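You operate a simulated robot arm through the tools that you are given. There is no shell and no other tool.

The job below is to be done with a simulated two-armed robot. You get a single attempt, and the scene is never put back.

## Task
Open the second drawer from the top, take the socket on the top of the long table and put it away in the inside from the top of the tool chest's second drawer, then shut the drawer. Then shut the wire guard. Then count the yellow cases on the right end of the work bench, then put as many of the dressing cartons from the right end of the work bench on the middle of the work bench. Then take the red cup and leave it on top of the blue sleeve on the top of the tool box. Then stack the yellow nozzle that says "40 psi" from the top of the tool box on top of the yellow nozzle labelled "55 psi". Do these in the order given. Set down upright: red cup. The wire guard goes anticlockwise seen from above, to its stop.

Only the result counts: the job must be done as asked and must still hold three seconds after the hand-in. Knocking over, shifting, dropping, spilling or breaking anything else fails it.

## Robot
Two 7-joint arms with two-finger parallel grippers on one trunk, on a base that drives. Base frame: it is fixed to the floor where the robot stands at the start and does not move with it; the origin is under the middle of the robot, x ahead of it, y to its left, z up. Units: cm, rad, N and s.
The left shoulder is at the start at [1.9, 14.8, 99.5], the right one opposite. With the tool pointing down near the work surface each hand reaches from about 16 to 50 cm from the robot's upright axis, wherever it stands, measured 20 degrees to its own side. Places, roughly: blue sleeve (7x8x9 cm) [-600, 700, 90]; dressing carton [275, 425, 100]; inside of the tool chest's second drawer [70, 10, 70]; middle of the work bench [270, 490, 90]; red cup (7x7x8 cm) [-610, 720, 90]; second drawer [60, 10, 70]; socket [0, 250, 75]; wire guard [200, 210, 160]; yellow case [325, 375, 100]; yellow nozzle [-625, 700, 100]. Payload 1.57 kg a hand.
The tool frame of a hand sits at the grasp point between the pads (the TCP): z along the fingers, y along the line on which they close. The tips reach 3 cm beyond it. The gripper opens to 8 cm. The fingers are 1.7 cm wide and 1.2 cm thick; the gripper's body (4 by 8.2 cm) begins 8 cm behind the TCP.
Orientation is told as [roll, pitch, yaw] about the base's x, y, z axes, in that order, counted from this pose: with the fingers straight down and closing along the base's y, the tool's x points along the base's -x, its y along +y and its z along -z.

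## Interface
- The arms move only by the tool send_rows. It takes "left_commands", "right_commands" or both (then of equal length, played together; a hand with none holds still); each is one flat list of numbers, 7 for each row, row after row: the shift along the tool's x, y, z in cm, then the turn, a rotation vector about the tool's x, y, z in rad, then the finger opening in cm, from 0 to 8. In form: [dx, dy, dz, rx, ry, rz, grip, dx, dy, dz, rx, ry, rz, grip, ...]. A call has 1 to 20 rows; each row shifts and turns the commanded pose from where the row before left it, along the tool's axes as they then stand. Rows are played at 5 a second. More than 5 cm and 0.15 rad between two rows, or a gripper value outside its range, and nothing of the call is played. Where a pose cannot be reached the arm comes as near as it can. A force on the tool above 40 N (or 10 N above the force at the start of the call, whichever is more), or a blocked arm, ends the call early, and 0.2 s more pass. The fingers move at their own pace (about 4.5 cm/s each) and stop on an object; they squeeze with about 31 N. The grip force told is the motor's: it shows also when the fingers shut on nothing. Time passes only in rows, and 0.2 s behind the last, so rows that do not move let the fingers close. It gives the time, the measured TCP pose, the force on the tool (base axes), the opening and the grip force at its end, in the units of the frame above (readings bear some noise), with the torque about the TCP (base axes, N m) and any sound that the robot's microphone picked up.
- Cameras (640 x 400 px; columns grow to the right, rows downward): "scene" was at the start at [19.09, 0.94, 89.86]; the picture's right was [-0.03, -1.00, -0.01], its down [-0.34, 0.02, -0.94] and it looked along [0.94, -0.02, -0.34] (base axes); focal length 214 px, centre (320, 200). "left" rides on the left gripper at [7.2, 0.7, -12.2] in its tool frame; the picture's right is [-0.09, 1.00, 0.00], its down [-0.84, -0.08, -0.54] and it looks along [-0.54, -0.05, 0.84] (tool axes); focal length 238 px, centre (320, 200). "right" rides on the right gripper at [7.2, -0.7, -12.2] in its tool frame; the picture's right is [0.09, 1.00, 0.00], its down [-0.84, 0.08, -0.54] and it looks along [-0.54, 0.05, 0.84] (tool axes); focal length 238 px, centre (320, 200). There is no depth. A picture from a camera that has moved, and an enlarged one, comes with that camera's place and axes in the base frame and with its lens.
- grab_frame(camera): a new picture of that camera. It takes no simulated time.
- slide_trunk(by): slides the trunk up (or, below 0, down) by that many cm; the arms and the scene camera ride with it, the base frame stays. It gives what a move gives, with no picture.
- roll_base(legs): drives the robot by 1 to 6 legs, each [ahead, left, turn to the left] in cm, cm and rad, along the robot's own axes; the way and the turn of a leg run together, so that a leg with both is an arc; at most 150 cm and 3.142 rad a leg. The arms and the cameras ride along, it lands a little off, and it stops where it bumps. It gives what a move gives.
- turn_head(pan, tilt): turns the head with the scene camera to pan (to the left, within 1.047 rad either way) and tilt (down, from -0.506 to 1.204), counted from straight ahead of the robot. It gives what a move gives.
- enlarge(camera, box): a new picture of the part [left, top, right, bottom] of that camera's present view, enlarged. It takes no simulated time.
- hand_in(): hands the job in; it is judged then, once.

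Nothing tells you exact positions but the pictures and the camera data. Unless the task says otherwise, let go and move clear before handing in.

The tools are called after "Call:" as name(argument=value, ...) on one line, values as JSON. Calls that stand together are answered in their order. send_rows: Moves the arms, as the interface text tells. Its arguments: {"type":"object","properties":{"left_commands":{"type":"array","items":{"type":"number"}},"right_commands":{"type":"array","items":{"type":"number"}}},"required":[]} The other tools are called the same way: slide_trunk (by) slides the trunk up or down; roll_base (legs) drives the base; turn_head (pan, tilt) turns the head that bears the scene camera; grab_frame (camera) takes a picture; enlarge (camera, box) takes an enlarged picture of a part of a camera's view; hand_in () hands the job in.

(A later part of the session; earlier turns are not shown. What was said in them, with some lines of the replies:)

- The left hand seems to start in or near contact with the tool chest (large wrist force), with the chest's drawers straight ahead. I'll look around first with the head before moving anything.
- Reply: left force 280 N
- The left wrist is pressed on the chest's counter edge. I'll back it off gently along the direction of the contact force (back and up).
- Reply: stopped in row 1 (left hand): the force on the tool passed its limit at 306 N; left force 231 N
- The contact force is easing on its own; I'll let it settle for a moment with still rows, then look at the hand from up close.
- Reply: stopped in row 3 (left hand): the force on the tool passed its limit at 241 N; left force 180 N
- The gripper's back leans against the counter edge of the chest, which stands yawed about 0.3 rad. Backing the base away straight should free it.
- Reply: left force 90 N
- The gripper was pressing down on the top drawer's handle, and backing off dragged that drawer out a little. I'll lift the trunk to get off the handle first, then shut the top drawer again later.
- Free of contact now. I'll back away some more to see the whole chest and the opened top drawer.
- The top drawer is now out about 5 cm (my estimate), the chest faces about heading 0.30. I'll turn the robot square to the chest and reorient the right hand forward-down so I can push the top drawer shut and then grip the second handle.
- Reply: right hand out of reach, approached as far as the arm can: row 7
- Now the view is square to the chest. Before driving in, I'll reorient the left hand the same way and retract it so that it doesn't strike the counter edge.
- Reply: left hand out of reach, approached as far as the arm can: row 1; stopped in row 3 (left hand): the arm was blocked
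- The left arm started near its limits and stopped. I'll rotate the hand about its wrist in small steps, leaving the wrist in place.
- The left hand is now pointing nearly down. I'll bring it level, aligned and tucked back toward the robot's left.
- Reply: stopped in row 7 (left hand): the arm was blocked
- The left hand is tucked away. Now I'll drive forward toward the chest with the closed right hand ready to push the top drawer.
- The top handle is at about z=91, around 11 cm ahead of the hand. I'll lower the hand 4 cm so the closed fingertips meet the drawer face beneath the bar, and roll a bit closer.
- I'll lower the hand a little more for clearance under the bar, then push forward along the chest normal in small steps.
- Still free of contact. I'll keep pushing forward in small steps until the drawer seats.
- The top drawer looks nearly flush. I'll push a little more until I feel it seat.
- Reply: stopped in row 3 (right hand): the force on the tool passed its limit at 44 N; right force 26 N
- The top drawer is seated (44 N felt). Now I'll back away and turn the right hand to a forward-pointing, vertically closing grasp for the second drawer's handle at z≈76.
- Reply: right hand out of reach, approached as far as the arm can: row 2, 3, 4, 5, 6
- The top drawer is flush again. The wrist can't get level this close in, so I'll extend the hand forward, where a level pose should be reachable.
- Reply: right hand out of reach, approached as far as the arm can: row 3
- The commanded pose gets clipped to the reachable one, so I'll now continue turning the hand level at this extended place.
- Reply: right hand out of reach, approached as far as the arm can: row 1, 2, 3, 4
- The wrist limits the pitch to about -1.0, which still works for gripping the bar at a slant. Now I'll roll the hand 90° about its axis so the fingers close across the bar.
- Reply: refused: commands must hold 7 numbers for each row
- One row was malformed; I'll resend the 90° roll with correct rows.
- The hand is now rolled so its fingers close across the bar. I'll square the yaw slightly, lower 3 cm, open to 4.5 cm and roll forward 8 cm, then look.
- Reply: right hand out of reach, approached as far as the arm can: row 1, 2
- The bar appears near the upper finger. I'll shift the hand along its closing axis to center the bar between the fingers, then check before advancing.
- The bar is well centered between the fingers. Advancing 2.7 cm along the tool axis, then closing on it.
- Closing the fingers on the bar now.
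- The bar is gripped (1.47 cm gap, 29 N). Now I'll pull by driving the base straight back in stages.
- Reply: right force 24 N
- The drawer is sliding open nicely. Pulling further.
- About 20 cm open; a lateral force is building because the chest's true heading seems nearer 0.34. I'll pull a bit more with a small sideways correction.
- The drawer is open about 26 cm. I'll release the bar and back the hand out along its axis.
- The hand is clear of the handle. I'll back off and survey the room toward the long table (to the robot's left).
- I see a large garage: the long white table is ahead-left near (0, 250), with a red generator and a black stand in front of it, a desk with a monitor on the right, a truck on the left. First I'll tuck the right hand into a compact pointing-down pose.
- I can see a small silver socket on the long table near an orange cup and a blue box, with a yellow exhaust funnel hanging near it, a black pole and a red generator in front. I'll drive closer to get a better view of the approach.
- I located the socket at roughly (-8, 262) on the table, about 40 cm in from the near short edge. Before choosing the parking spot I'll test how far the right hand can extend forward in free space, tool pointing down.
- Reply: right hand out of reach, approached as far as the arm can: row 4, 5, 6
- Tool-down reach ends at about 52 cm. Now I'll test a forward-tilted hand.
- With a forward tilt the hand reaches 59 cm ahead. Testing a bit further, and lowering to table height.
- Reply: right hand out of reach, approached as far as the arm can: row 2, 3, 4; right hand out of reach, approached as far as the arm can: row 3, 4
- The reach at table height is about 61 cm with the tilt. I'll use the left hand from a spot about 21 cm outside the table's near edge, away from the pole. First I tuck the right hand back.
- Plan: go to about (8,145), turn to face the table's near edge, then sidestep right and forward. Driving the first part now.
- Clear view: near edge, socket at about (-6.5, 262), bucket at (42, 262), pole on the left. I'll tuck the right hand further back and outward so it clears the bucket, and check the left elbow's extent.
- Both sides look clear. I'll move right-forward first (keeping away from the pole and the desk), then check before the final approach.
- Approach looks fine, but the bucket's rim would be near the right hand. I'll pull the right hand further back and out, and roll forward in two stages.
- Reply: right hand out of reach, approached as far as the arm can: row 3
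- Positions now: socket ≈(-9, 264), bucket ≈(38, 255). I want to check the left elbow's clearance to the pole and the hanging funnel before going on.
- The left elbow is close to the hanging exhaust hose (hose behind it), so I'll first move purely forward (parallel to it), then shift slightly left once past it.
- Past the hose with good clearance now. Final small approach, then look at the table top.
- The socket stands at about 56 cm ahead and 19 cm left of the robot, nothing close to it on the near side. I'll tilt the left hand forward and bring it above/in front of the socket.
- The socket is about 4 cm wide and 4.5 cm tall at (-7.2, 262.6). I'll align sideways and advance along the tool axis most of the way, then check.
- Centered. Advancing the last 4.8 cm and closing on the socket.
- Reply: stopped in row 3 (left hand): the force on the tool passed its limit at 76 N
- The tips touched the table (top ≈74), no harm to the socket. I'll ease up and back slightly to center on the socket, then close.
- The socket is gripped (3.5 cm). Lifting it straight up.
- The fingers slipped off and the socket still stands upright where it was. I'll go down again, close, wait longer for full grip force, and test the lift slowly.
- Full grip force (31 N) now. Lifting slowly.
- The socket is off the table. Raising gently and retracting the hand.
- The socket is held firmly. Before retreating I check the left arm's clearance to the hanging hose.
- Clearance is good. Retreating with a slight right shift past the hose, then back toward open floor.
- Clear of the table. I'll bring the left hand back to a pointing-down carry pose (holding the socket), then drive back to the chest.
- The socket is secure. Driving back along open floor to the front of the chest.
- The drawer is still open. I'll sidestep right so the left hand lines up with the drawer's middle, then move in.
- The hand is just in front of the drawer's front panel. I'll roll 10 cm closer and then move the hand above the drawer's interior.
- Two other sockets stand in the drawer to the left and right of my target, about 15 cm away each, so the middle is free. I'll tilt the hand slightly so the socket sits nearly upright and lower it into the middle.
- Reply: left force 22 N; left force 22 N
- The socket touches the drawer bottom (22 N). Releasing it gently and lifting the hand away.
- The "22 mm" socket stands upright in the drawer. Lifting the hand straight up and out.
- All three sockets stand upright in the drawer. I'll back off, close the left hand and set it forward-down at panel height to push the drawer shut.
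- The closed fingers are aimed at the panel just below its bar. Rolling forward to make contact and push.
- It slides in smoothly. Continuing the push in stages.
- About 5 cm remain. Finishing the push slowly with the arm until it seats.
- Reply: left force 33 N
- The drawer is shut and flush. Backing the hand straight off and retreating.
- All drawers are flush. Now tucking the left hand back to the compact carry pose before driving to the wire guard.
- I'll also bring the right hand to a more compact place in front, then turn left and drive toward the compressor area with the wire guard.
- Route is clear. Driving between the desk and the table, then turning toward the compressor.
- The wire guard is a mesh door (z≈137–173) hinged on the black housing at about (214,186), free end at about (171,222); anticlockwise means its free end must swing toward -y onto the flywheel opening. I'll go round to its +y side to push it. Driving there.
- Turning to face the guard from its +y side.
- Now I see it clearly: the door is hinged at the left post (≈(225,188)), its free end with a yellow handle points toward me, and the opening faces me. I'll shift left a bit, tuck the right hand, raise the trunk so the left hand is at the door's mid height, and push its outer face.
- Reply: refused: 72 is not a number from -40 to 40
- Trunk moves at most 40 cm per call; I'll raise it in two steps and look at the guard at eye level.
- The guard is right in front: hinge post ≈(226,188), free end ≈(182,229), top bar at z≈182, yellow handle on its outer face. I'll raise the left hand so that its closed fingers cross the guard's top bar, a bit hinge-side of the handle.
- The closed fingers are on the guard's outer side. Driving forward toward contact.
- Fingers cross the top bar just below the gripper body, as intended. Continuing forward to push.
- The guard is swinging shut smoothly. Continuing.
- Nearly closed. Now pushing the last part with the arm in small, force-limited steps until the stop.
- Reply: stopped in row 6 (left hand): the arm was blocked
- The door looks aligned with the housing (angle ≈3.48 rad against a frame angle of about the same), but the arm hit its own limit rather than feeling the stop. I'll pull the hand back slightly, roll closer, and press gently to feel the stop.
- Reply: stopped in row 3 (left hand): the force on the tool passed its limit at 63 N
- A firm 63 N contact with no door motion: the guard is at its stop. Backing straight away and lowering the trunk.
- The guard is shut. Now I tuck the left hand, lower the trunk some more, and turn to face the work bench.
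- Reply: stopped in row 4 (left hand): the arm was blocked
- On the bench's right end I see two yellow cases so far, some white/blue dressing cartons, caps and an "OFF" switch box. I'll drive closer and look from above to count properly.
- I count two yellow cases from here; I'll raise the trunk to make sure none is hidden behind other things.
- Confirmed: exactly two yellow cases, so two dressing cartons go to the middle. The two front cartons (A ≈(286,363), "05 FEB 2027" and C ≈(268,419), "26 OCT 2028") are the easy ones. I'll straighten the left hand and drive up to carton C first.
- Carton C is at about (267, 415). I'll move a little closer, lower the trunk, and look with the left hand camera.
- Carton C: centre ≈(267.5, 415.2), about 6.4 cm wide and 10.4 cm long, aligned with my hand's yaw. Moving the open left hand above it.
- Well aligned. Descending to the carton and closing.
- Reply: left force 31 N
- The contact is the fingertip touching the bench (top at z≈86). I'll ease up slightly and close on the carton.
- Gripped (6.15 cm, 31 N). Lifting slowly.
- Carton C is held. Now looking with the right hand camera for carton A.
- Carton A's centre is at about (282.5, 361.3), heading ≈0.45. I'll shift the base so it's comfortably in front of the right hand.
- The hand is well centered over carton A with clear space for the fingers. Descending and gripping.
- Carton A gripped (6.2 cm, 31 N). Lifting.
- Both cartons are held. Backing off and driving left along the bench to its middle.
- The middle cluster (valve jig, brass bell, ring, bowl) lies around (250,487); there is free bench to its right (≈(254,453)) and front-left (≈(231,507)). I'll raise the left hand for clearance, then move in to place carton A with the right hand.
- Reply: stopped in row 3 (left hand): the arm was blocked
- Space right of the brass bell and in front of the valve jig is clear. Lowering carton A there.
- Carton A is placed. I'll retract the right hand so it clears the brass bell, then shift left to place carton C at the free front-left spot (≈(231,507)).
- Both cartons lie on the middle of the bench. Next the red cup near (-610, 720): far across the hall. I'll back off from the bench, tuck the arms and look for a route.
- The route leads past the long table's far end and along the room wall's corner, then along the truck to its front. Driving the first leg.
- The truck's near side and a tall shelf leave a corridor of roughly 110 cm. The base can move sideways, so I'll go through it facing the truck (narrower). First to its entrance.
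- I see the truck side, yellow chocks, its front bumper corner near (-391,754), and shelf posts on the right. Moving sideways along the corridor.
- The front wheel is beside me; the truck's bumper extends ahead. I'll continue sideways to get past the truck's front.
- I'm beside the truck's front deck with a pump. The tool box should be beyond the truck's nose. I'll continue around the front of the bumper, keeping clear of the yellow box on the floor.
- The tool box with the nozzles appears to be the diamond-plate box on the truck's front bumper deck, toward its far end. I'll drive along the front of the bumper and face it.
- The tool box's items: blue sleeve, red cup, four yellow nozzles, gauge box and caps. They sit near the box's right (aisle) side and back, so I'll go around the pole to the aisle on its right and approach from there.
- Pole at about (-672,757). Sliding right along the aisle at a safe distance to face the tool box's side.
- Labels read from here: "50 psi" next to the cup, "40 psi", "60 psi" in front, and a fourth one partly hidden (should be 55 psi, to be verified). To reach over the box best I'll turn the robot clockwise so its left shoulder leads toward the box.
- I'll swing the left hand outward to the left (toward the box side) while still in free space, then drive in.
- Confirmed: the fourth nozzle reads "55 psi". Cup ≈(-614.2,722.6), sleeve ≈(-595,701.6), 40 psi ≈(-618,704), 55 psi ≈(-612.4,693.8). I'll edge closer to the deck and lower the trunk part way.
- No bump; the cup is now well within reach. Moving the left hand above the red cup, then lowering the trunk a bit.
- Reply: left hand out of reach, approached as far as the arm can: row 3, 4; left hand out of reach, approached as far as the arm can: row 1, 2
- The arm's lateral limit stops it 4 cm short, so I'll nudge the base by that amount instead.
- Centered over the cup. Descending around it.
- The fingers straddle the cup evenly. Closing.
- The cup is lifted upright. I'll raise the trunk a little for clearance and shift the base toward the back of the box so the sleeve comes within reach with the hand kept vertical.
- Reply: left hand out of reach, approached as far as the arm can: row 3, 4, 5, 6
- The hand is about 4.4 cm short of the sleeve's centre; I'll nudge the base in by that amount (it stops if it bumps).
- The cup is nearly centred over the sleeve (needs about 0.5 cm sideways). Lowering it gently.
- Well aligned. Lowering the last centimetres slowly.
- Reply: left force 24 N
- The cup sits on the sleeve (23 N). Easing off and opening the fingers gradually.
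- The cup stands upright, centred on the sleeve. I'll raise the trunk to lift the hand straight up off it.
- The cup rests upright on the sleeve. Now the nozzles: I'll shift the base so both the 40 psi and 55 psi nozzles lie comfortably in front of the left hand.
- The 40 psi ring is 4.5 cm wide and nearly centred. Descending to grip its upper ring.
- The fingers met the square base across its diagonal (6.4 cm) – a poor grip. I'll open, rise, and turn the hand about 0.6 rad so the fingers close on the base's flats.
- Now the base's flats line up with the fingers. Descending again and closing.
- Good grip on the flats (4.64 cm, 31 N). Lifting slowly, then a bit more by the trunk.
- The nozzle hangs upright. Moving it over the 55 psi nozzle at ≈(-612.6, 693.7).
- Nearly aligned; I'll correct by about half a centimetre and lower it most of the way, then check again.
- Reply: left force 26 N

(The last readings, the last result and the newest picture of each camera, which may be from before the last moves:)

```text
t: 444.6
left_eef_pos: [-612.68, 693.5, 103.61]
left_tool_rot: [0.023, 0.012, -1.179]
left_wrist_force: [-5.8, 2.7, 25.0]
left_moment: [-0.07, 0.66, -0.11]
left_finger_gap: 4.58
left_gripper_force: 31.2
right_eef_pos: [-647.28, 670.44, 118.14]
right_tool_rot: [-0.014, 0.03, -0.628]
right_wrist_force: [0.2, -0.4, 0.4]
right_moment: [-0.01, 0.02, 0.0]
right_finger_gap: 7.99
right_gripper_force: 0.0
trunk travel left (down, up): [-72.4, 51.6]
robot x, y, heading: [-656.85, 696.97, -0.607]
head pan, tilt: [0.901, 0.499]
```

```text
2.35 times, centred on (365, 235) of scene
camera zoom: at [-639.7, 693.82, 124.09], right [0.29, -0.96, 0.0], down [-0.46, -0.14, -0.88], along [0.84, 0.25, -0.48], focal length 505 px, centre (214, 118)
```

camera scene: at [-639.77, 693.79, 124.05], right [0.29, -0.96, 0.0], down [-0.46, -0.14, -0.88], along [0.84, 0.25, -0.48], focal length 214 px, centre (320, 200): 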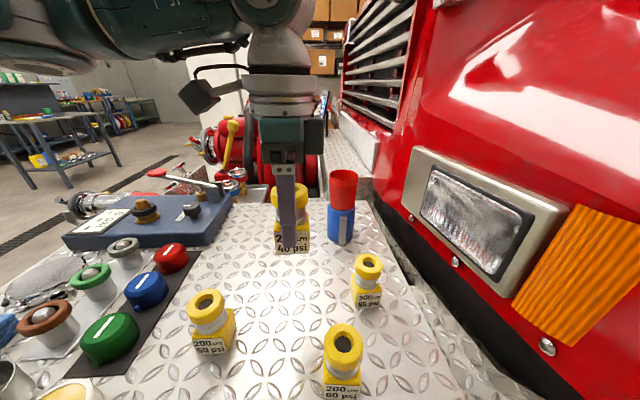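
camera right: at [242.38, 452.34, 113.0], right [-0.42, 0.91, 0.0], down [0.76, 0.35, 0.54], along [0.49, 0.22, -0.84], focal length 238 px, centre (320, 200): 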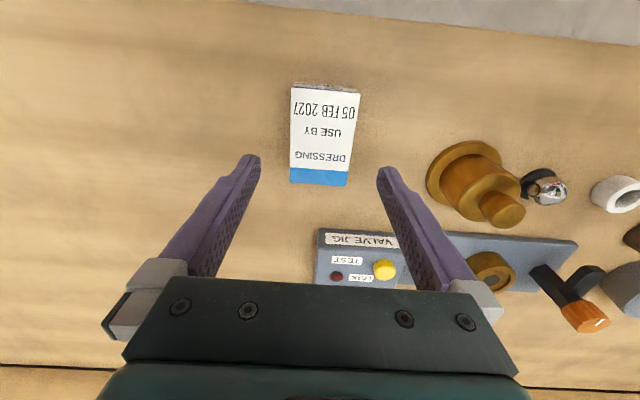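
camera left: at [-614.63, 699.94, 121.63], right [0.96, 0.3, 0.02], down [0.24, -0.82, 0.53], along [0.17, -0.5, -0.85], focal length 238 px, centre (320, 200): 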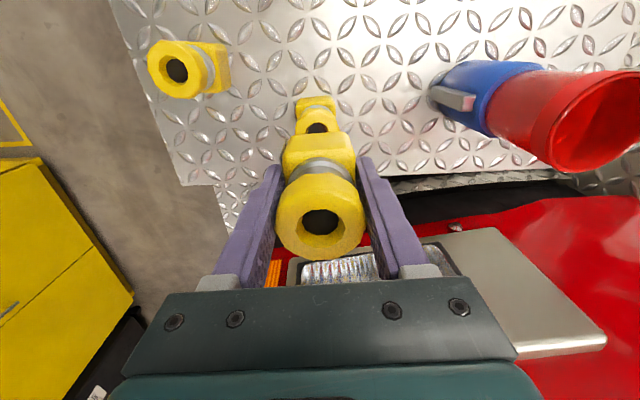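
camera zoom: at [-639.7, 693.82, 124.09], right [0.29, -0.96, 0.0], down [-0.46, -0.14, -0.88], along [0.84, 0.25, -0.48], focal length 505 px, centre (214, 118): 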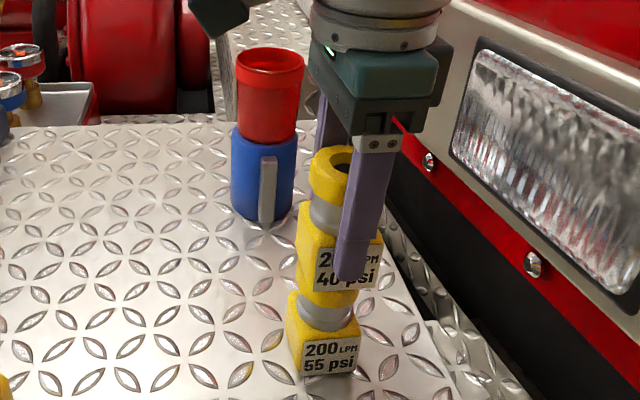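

The 40 psi nozzle rests on the 55 psi nozzle, well aligned. Easing the pressure and releasing gradually.

Call:
send_rows(left_commands=[0, 0, -0.15, 0, 0, 0, 1, 0, 0, 0, 0, 0, 0, 4.9, 0, 0, 0, 0, 0, 0, 5.4, 0, 0, 0, 0, 0, 0, 6.2, 0, 0, 0, 0, 0, 0, 7.2, 0, 0, 0, 0, 0, 0, 7.6, 0, 0, 0, 0, 0, 0, 7.6])

Call:
enlarge(camera="scene", box=[280, 150, 450, 320])

Call:
grab_frame(camera="left")

```text
t: 446.2
left_eef_pos: [-612.8, 693.46, 103.6]
left_tool_rot: [0.023, 0.017, -1.179]
left_wrist_force: [0.5, -0.9, -1.1]
left_moment: [0.01, 0.01, 0.03]
left_finger_gap: 7.57
left_gripper_force: 0.0
right_eef_pos: [-647.45, 670.27, 118.02]
right_tool_rot: [-0.017, 0.029, -0.627]
right_wrist_force: [0.0, -0.7, 0.0]
right_moment: [0.0, 0.01, -0.01]
right_finger_gap: 8.03
right_gripper_force: 0.1
trunk travel left (down, up): [-72.4, 51.6]
robot x, y, heading: [-656.27, 696.43, -0.606]
head pan, tilt: [0.901, 0.499]
```

```text
2.35 times, centred on (365, 235) of scene
camera zoom: at [-639.75, 693.79, 124.05], right [0.29, -0.96, 0.0], down [-0.46, -0.14, -0.88], along [0.84, 0.25, -0.48], focal length 505 px, centre (214, 118)
```

zoom: 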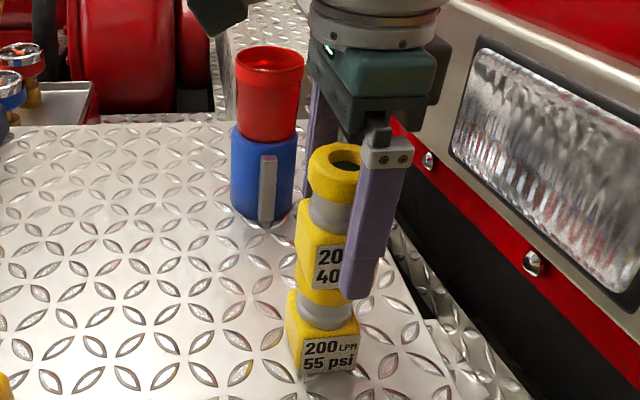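

```text
taken
camera left: at [-615.01, 700.13, 115.89], right [0.96, 0.29, 0.02], down [0.24, -0.82, 0.53], along [0.17, -0.5, -0.85], focal length 238 px, centre (320, 200)
```

left: 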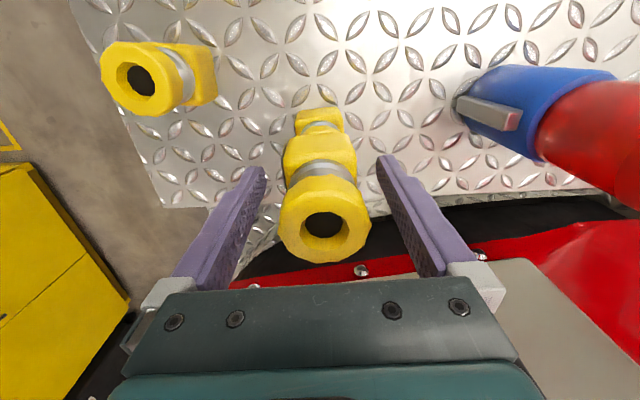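

The stack stands by itself. Raising the hand straight up via the trunk.

Call:
slide_trunk(by=16)

Call:
grab_frame(camera="scene")

Call:
grab_frame(camera="left")

```text
t: 448.0
left_eef_pos: [-612.71, 693.51, 119.53]
left_tool_rot: [0.022, 0.015, -1.179]
left_wrist_force: [0.0, 0.6, 0.1]
left_moment: [0.03, 0.0, 0.01]
left_finger_gap: 7.61
left_gripper_force: 0.1
right_eef_pos: [-647.33, 670.42, 134.12]
right_tool_rot: [-0.014, 0.03, -0.63]
right_wrist_force: [0.7, -0.2, 0.2]
right_moment: [0.02, -0.02, 0.01]
right_finger_gap: 7.99
right_gripper_force: 0.1
trunk travel left (down, up): [-88.4, 35.6]
robot x, y, heading: [-656.51, 696.85, -0.611]
head pan, tilt: [0.901, 0.499]
```

```text
taken
camera scene: at [-639.76, 693.79, 140.04], right [0.29, -0.96, 0.0], down [-0.46, -0.14, -0.88], along [0.84, 0.25, -0.48], focal length 214 px, centre (320, 200)
```

scene: 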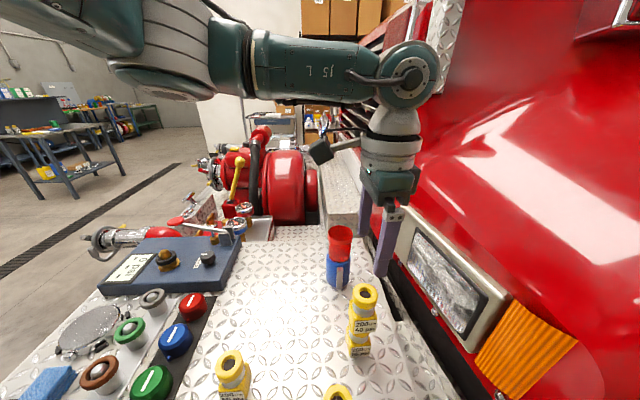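

```text
taken
camera left: at [-615.01, 700.13, 131.88], right [0.96, 0.29, 0.02], down [0.24, -0.82, 0.53], along [0.17, -0.5, -0.85], focal length 238 px, centre (320, 200)
```

left: 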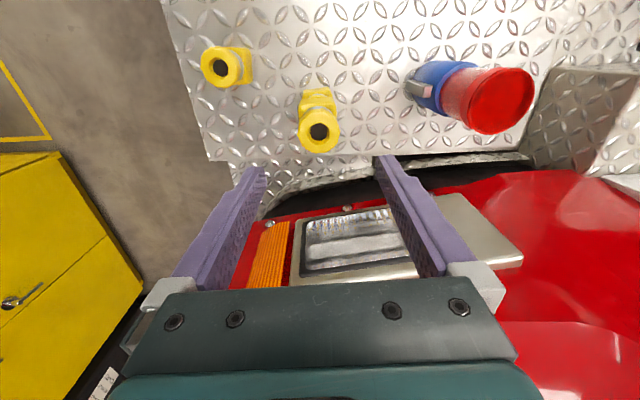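

Everything stands as intended. Moving clear of the truck before handing in.

Call:
slide_trunk(by=8)

Call:
roll_base(legs=[[-23, -33, 0]])

Call:
turn_head(pan=0.9, tilt=0.45)

Call:
grab_frame(camera="scene")

Call:
enlarge(camera="scene", box=[220, 150, 420, 290])

```text
t: 449.2
left_eef_pos: [-612.77, 693.5, 127.71]
left_tool_rot: [0.022, 0.016, -1.179]
left_wrist_force: [-0.2, 0.2, 0.7]
left_moment: [0.03, -0.01, -0.03]
left_finger_gap: 7.61
left_gripper_force: 0.1
right_eef_pos: [-647.45, 670.44, 142.08]
right_tool_rot: [-0.016, 0.031, -0.63]
right_wrist_force: [-0.7, 0.1, -0.2]
right_moment: [-0.01, 0.02, -0.02]
right_finger_gap: 8.01
right_gripper_force: 0.2
trunk travel left (down, up): [-96.4, 27.6]
robot x, y, heading: [-656.54, 696.46, -0.608]
head pan, tilt: [0.901, 0.499]
```

```text
t: 451.6
left_eef_pos: [-649.81, 679.64, 127.57]
left_tool_rot: [0.022, 0.014, -1.189]
left_wrist_force: [-0.1, 0.1, -0.5]
left_moment: [-0.03, 0.01, 0.01]
left_finger_gap: 7.62
left_gripper_force: 0.0
right_eef_pos: [-684.84, 656.72, 142.06]
right_tool_rot: [-0.015, 0.029, -0.639]
right_wrist_force: [0.3, 0.5, -0.2]
right_moment: [0.04, -0.01, -0.01]
right_finger_gap: 7.99
right_gripper_force: 0.1
trunk travel left (down, up): [-96.4, 27.6]
robot x, y, heading: [-693.49, 682.84, -0.618]
head pan, tilt: [0.901, 0.499]
```

```text
t: 452.3
left_eef_pos: [-649.88, 679.58, 127.55]
left_tool_rot: [0.024, 0.017, -1.191]
left_wrist_force: [0.0, -0.1, -0.6]
left_moment: [-0.02, -0.02, -0.01]
left_finger_gap: 7.63
left_gripper_force: 0.1
right_eef_pos: [-684.73, 656.74, 142.2]
right_tool_rot: [-0.015, 0.031, -0.639]
right_wrist_force: [0.1, 0.7, 0.0]
right_moment: [0.0, -0.01, 0.01]
right_finger_gap: 8.01
right_gripper_force: 0.1
trunk travel left (down, up): [-96.4, 27.6]
robot x, y, heading: [-693.33, 683.34, -0.62]
head pan, tilt: [0.901, 0.45]
```

```text
taken
camera scene: at [-676.78, 680.11, 148.49], right [0.28, -0.96, 0.0], down [-0.42, -0.12, -0.9], along [0.86, 0.25, -0.44], focal length 214 px, centre (320, 200)
```

scene: 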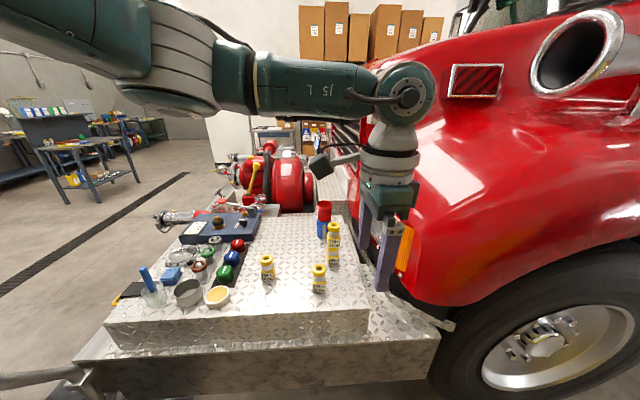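

```text
2.86 times, centred on (320, 220) of scene
camera zoom: at [-676.78, 680.11, 148.49], right [0.28, -0.96, 0.0], down [-0.42, -0.12, -0.9], along [0.86, 0.25, -0.44], focal length 613 px, centre (320, 143)
```

zoom: 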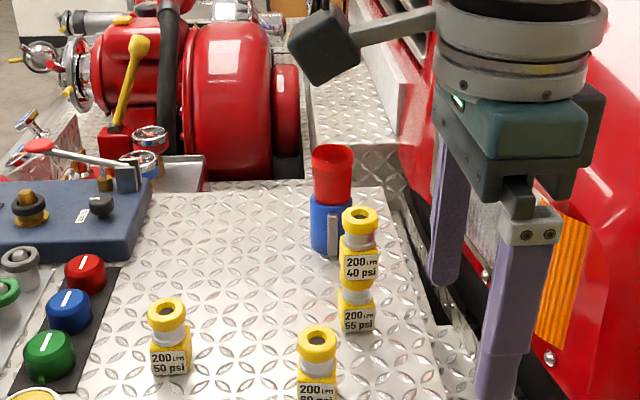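

All parts are done: socket in the shut second drawer, guard at its stop, two cartons on the middle of the bench (two yellow cases counted), the red cup upright on the blue sleeve, and the 40 psi nozzle stacked on the 55 psi one. The hands are empty and clear, so I hand in.

Call:
hand_in()

```text
The job is handed in.
```

The job is handed in, with every step done in the order you gave. I saw no result from the judging.

- **Drawer:** I opened the second drawer and stood the 22 mm socket upright inside it, between the two sockets already there. I then shut the drawer until it was flush.
- **Wire guard:** I swung it anticlockwise until it met a firm stop, and it stayed shut when I backed away.
- **Cartons:** I counted two yellow cases on the right end of the bench. I moved two of the three dressing cartons there, the ones marked "05 FEB 2027" and "26 OCT 2028", to the middle.
- **Red cup:** it stands upright, centred on the blue sleeve.
- **Nozzles:** the 40 psi nozzle stands on the 55 psi one. I read both labels before moving anything.

Things that did not go cleanly:
- **Top drawer at the start:** the left hand began pressed against the tool chest. When I backed away to free it, the top drawer came out about 5 cm. I pushed it shut again until it was flush, but did not check what is inside it.
- **Slipped grips:** my first grip on the socket slipped off, and my first grip on the 40 psi nozzle was poor. I redid both, and neither item was moved or knocked over.

I did not go back at the end to recheck the drawer, the guard or the cartons; each was fine when I left it. The cup and the nozzles were checked from a distance just before handing in. Both hands were empty and clear by then.
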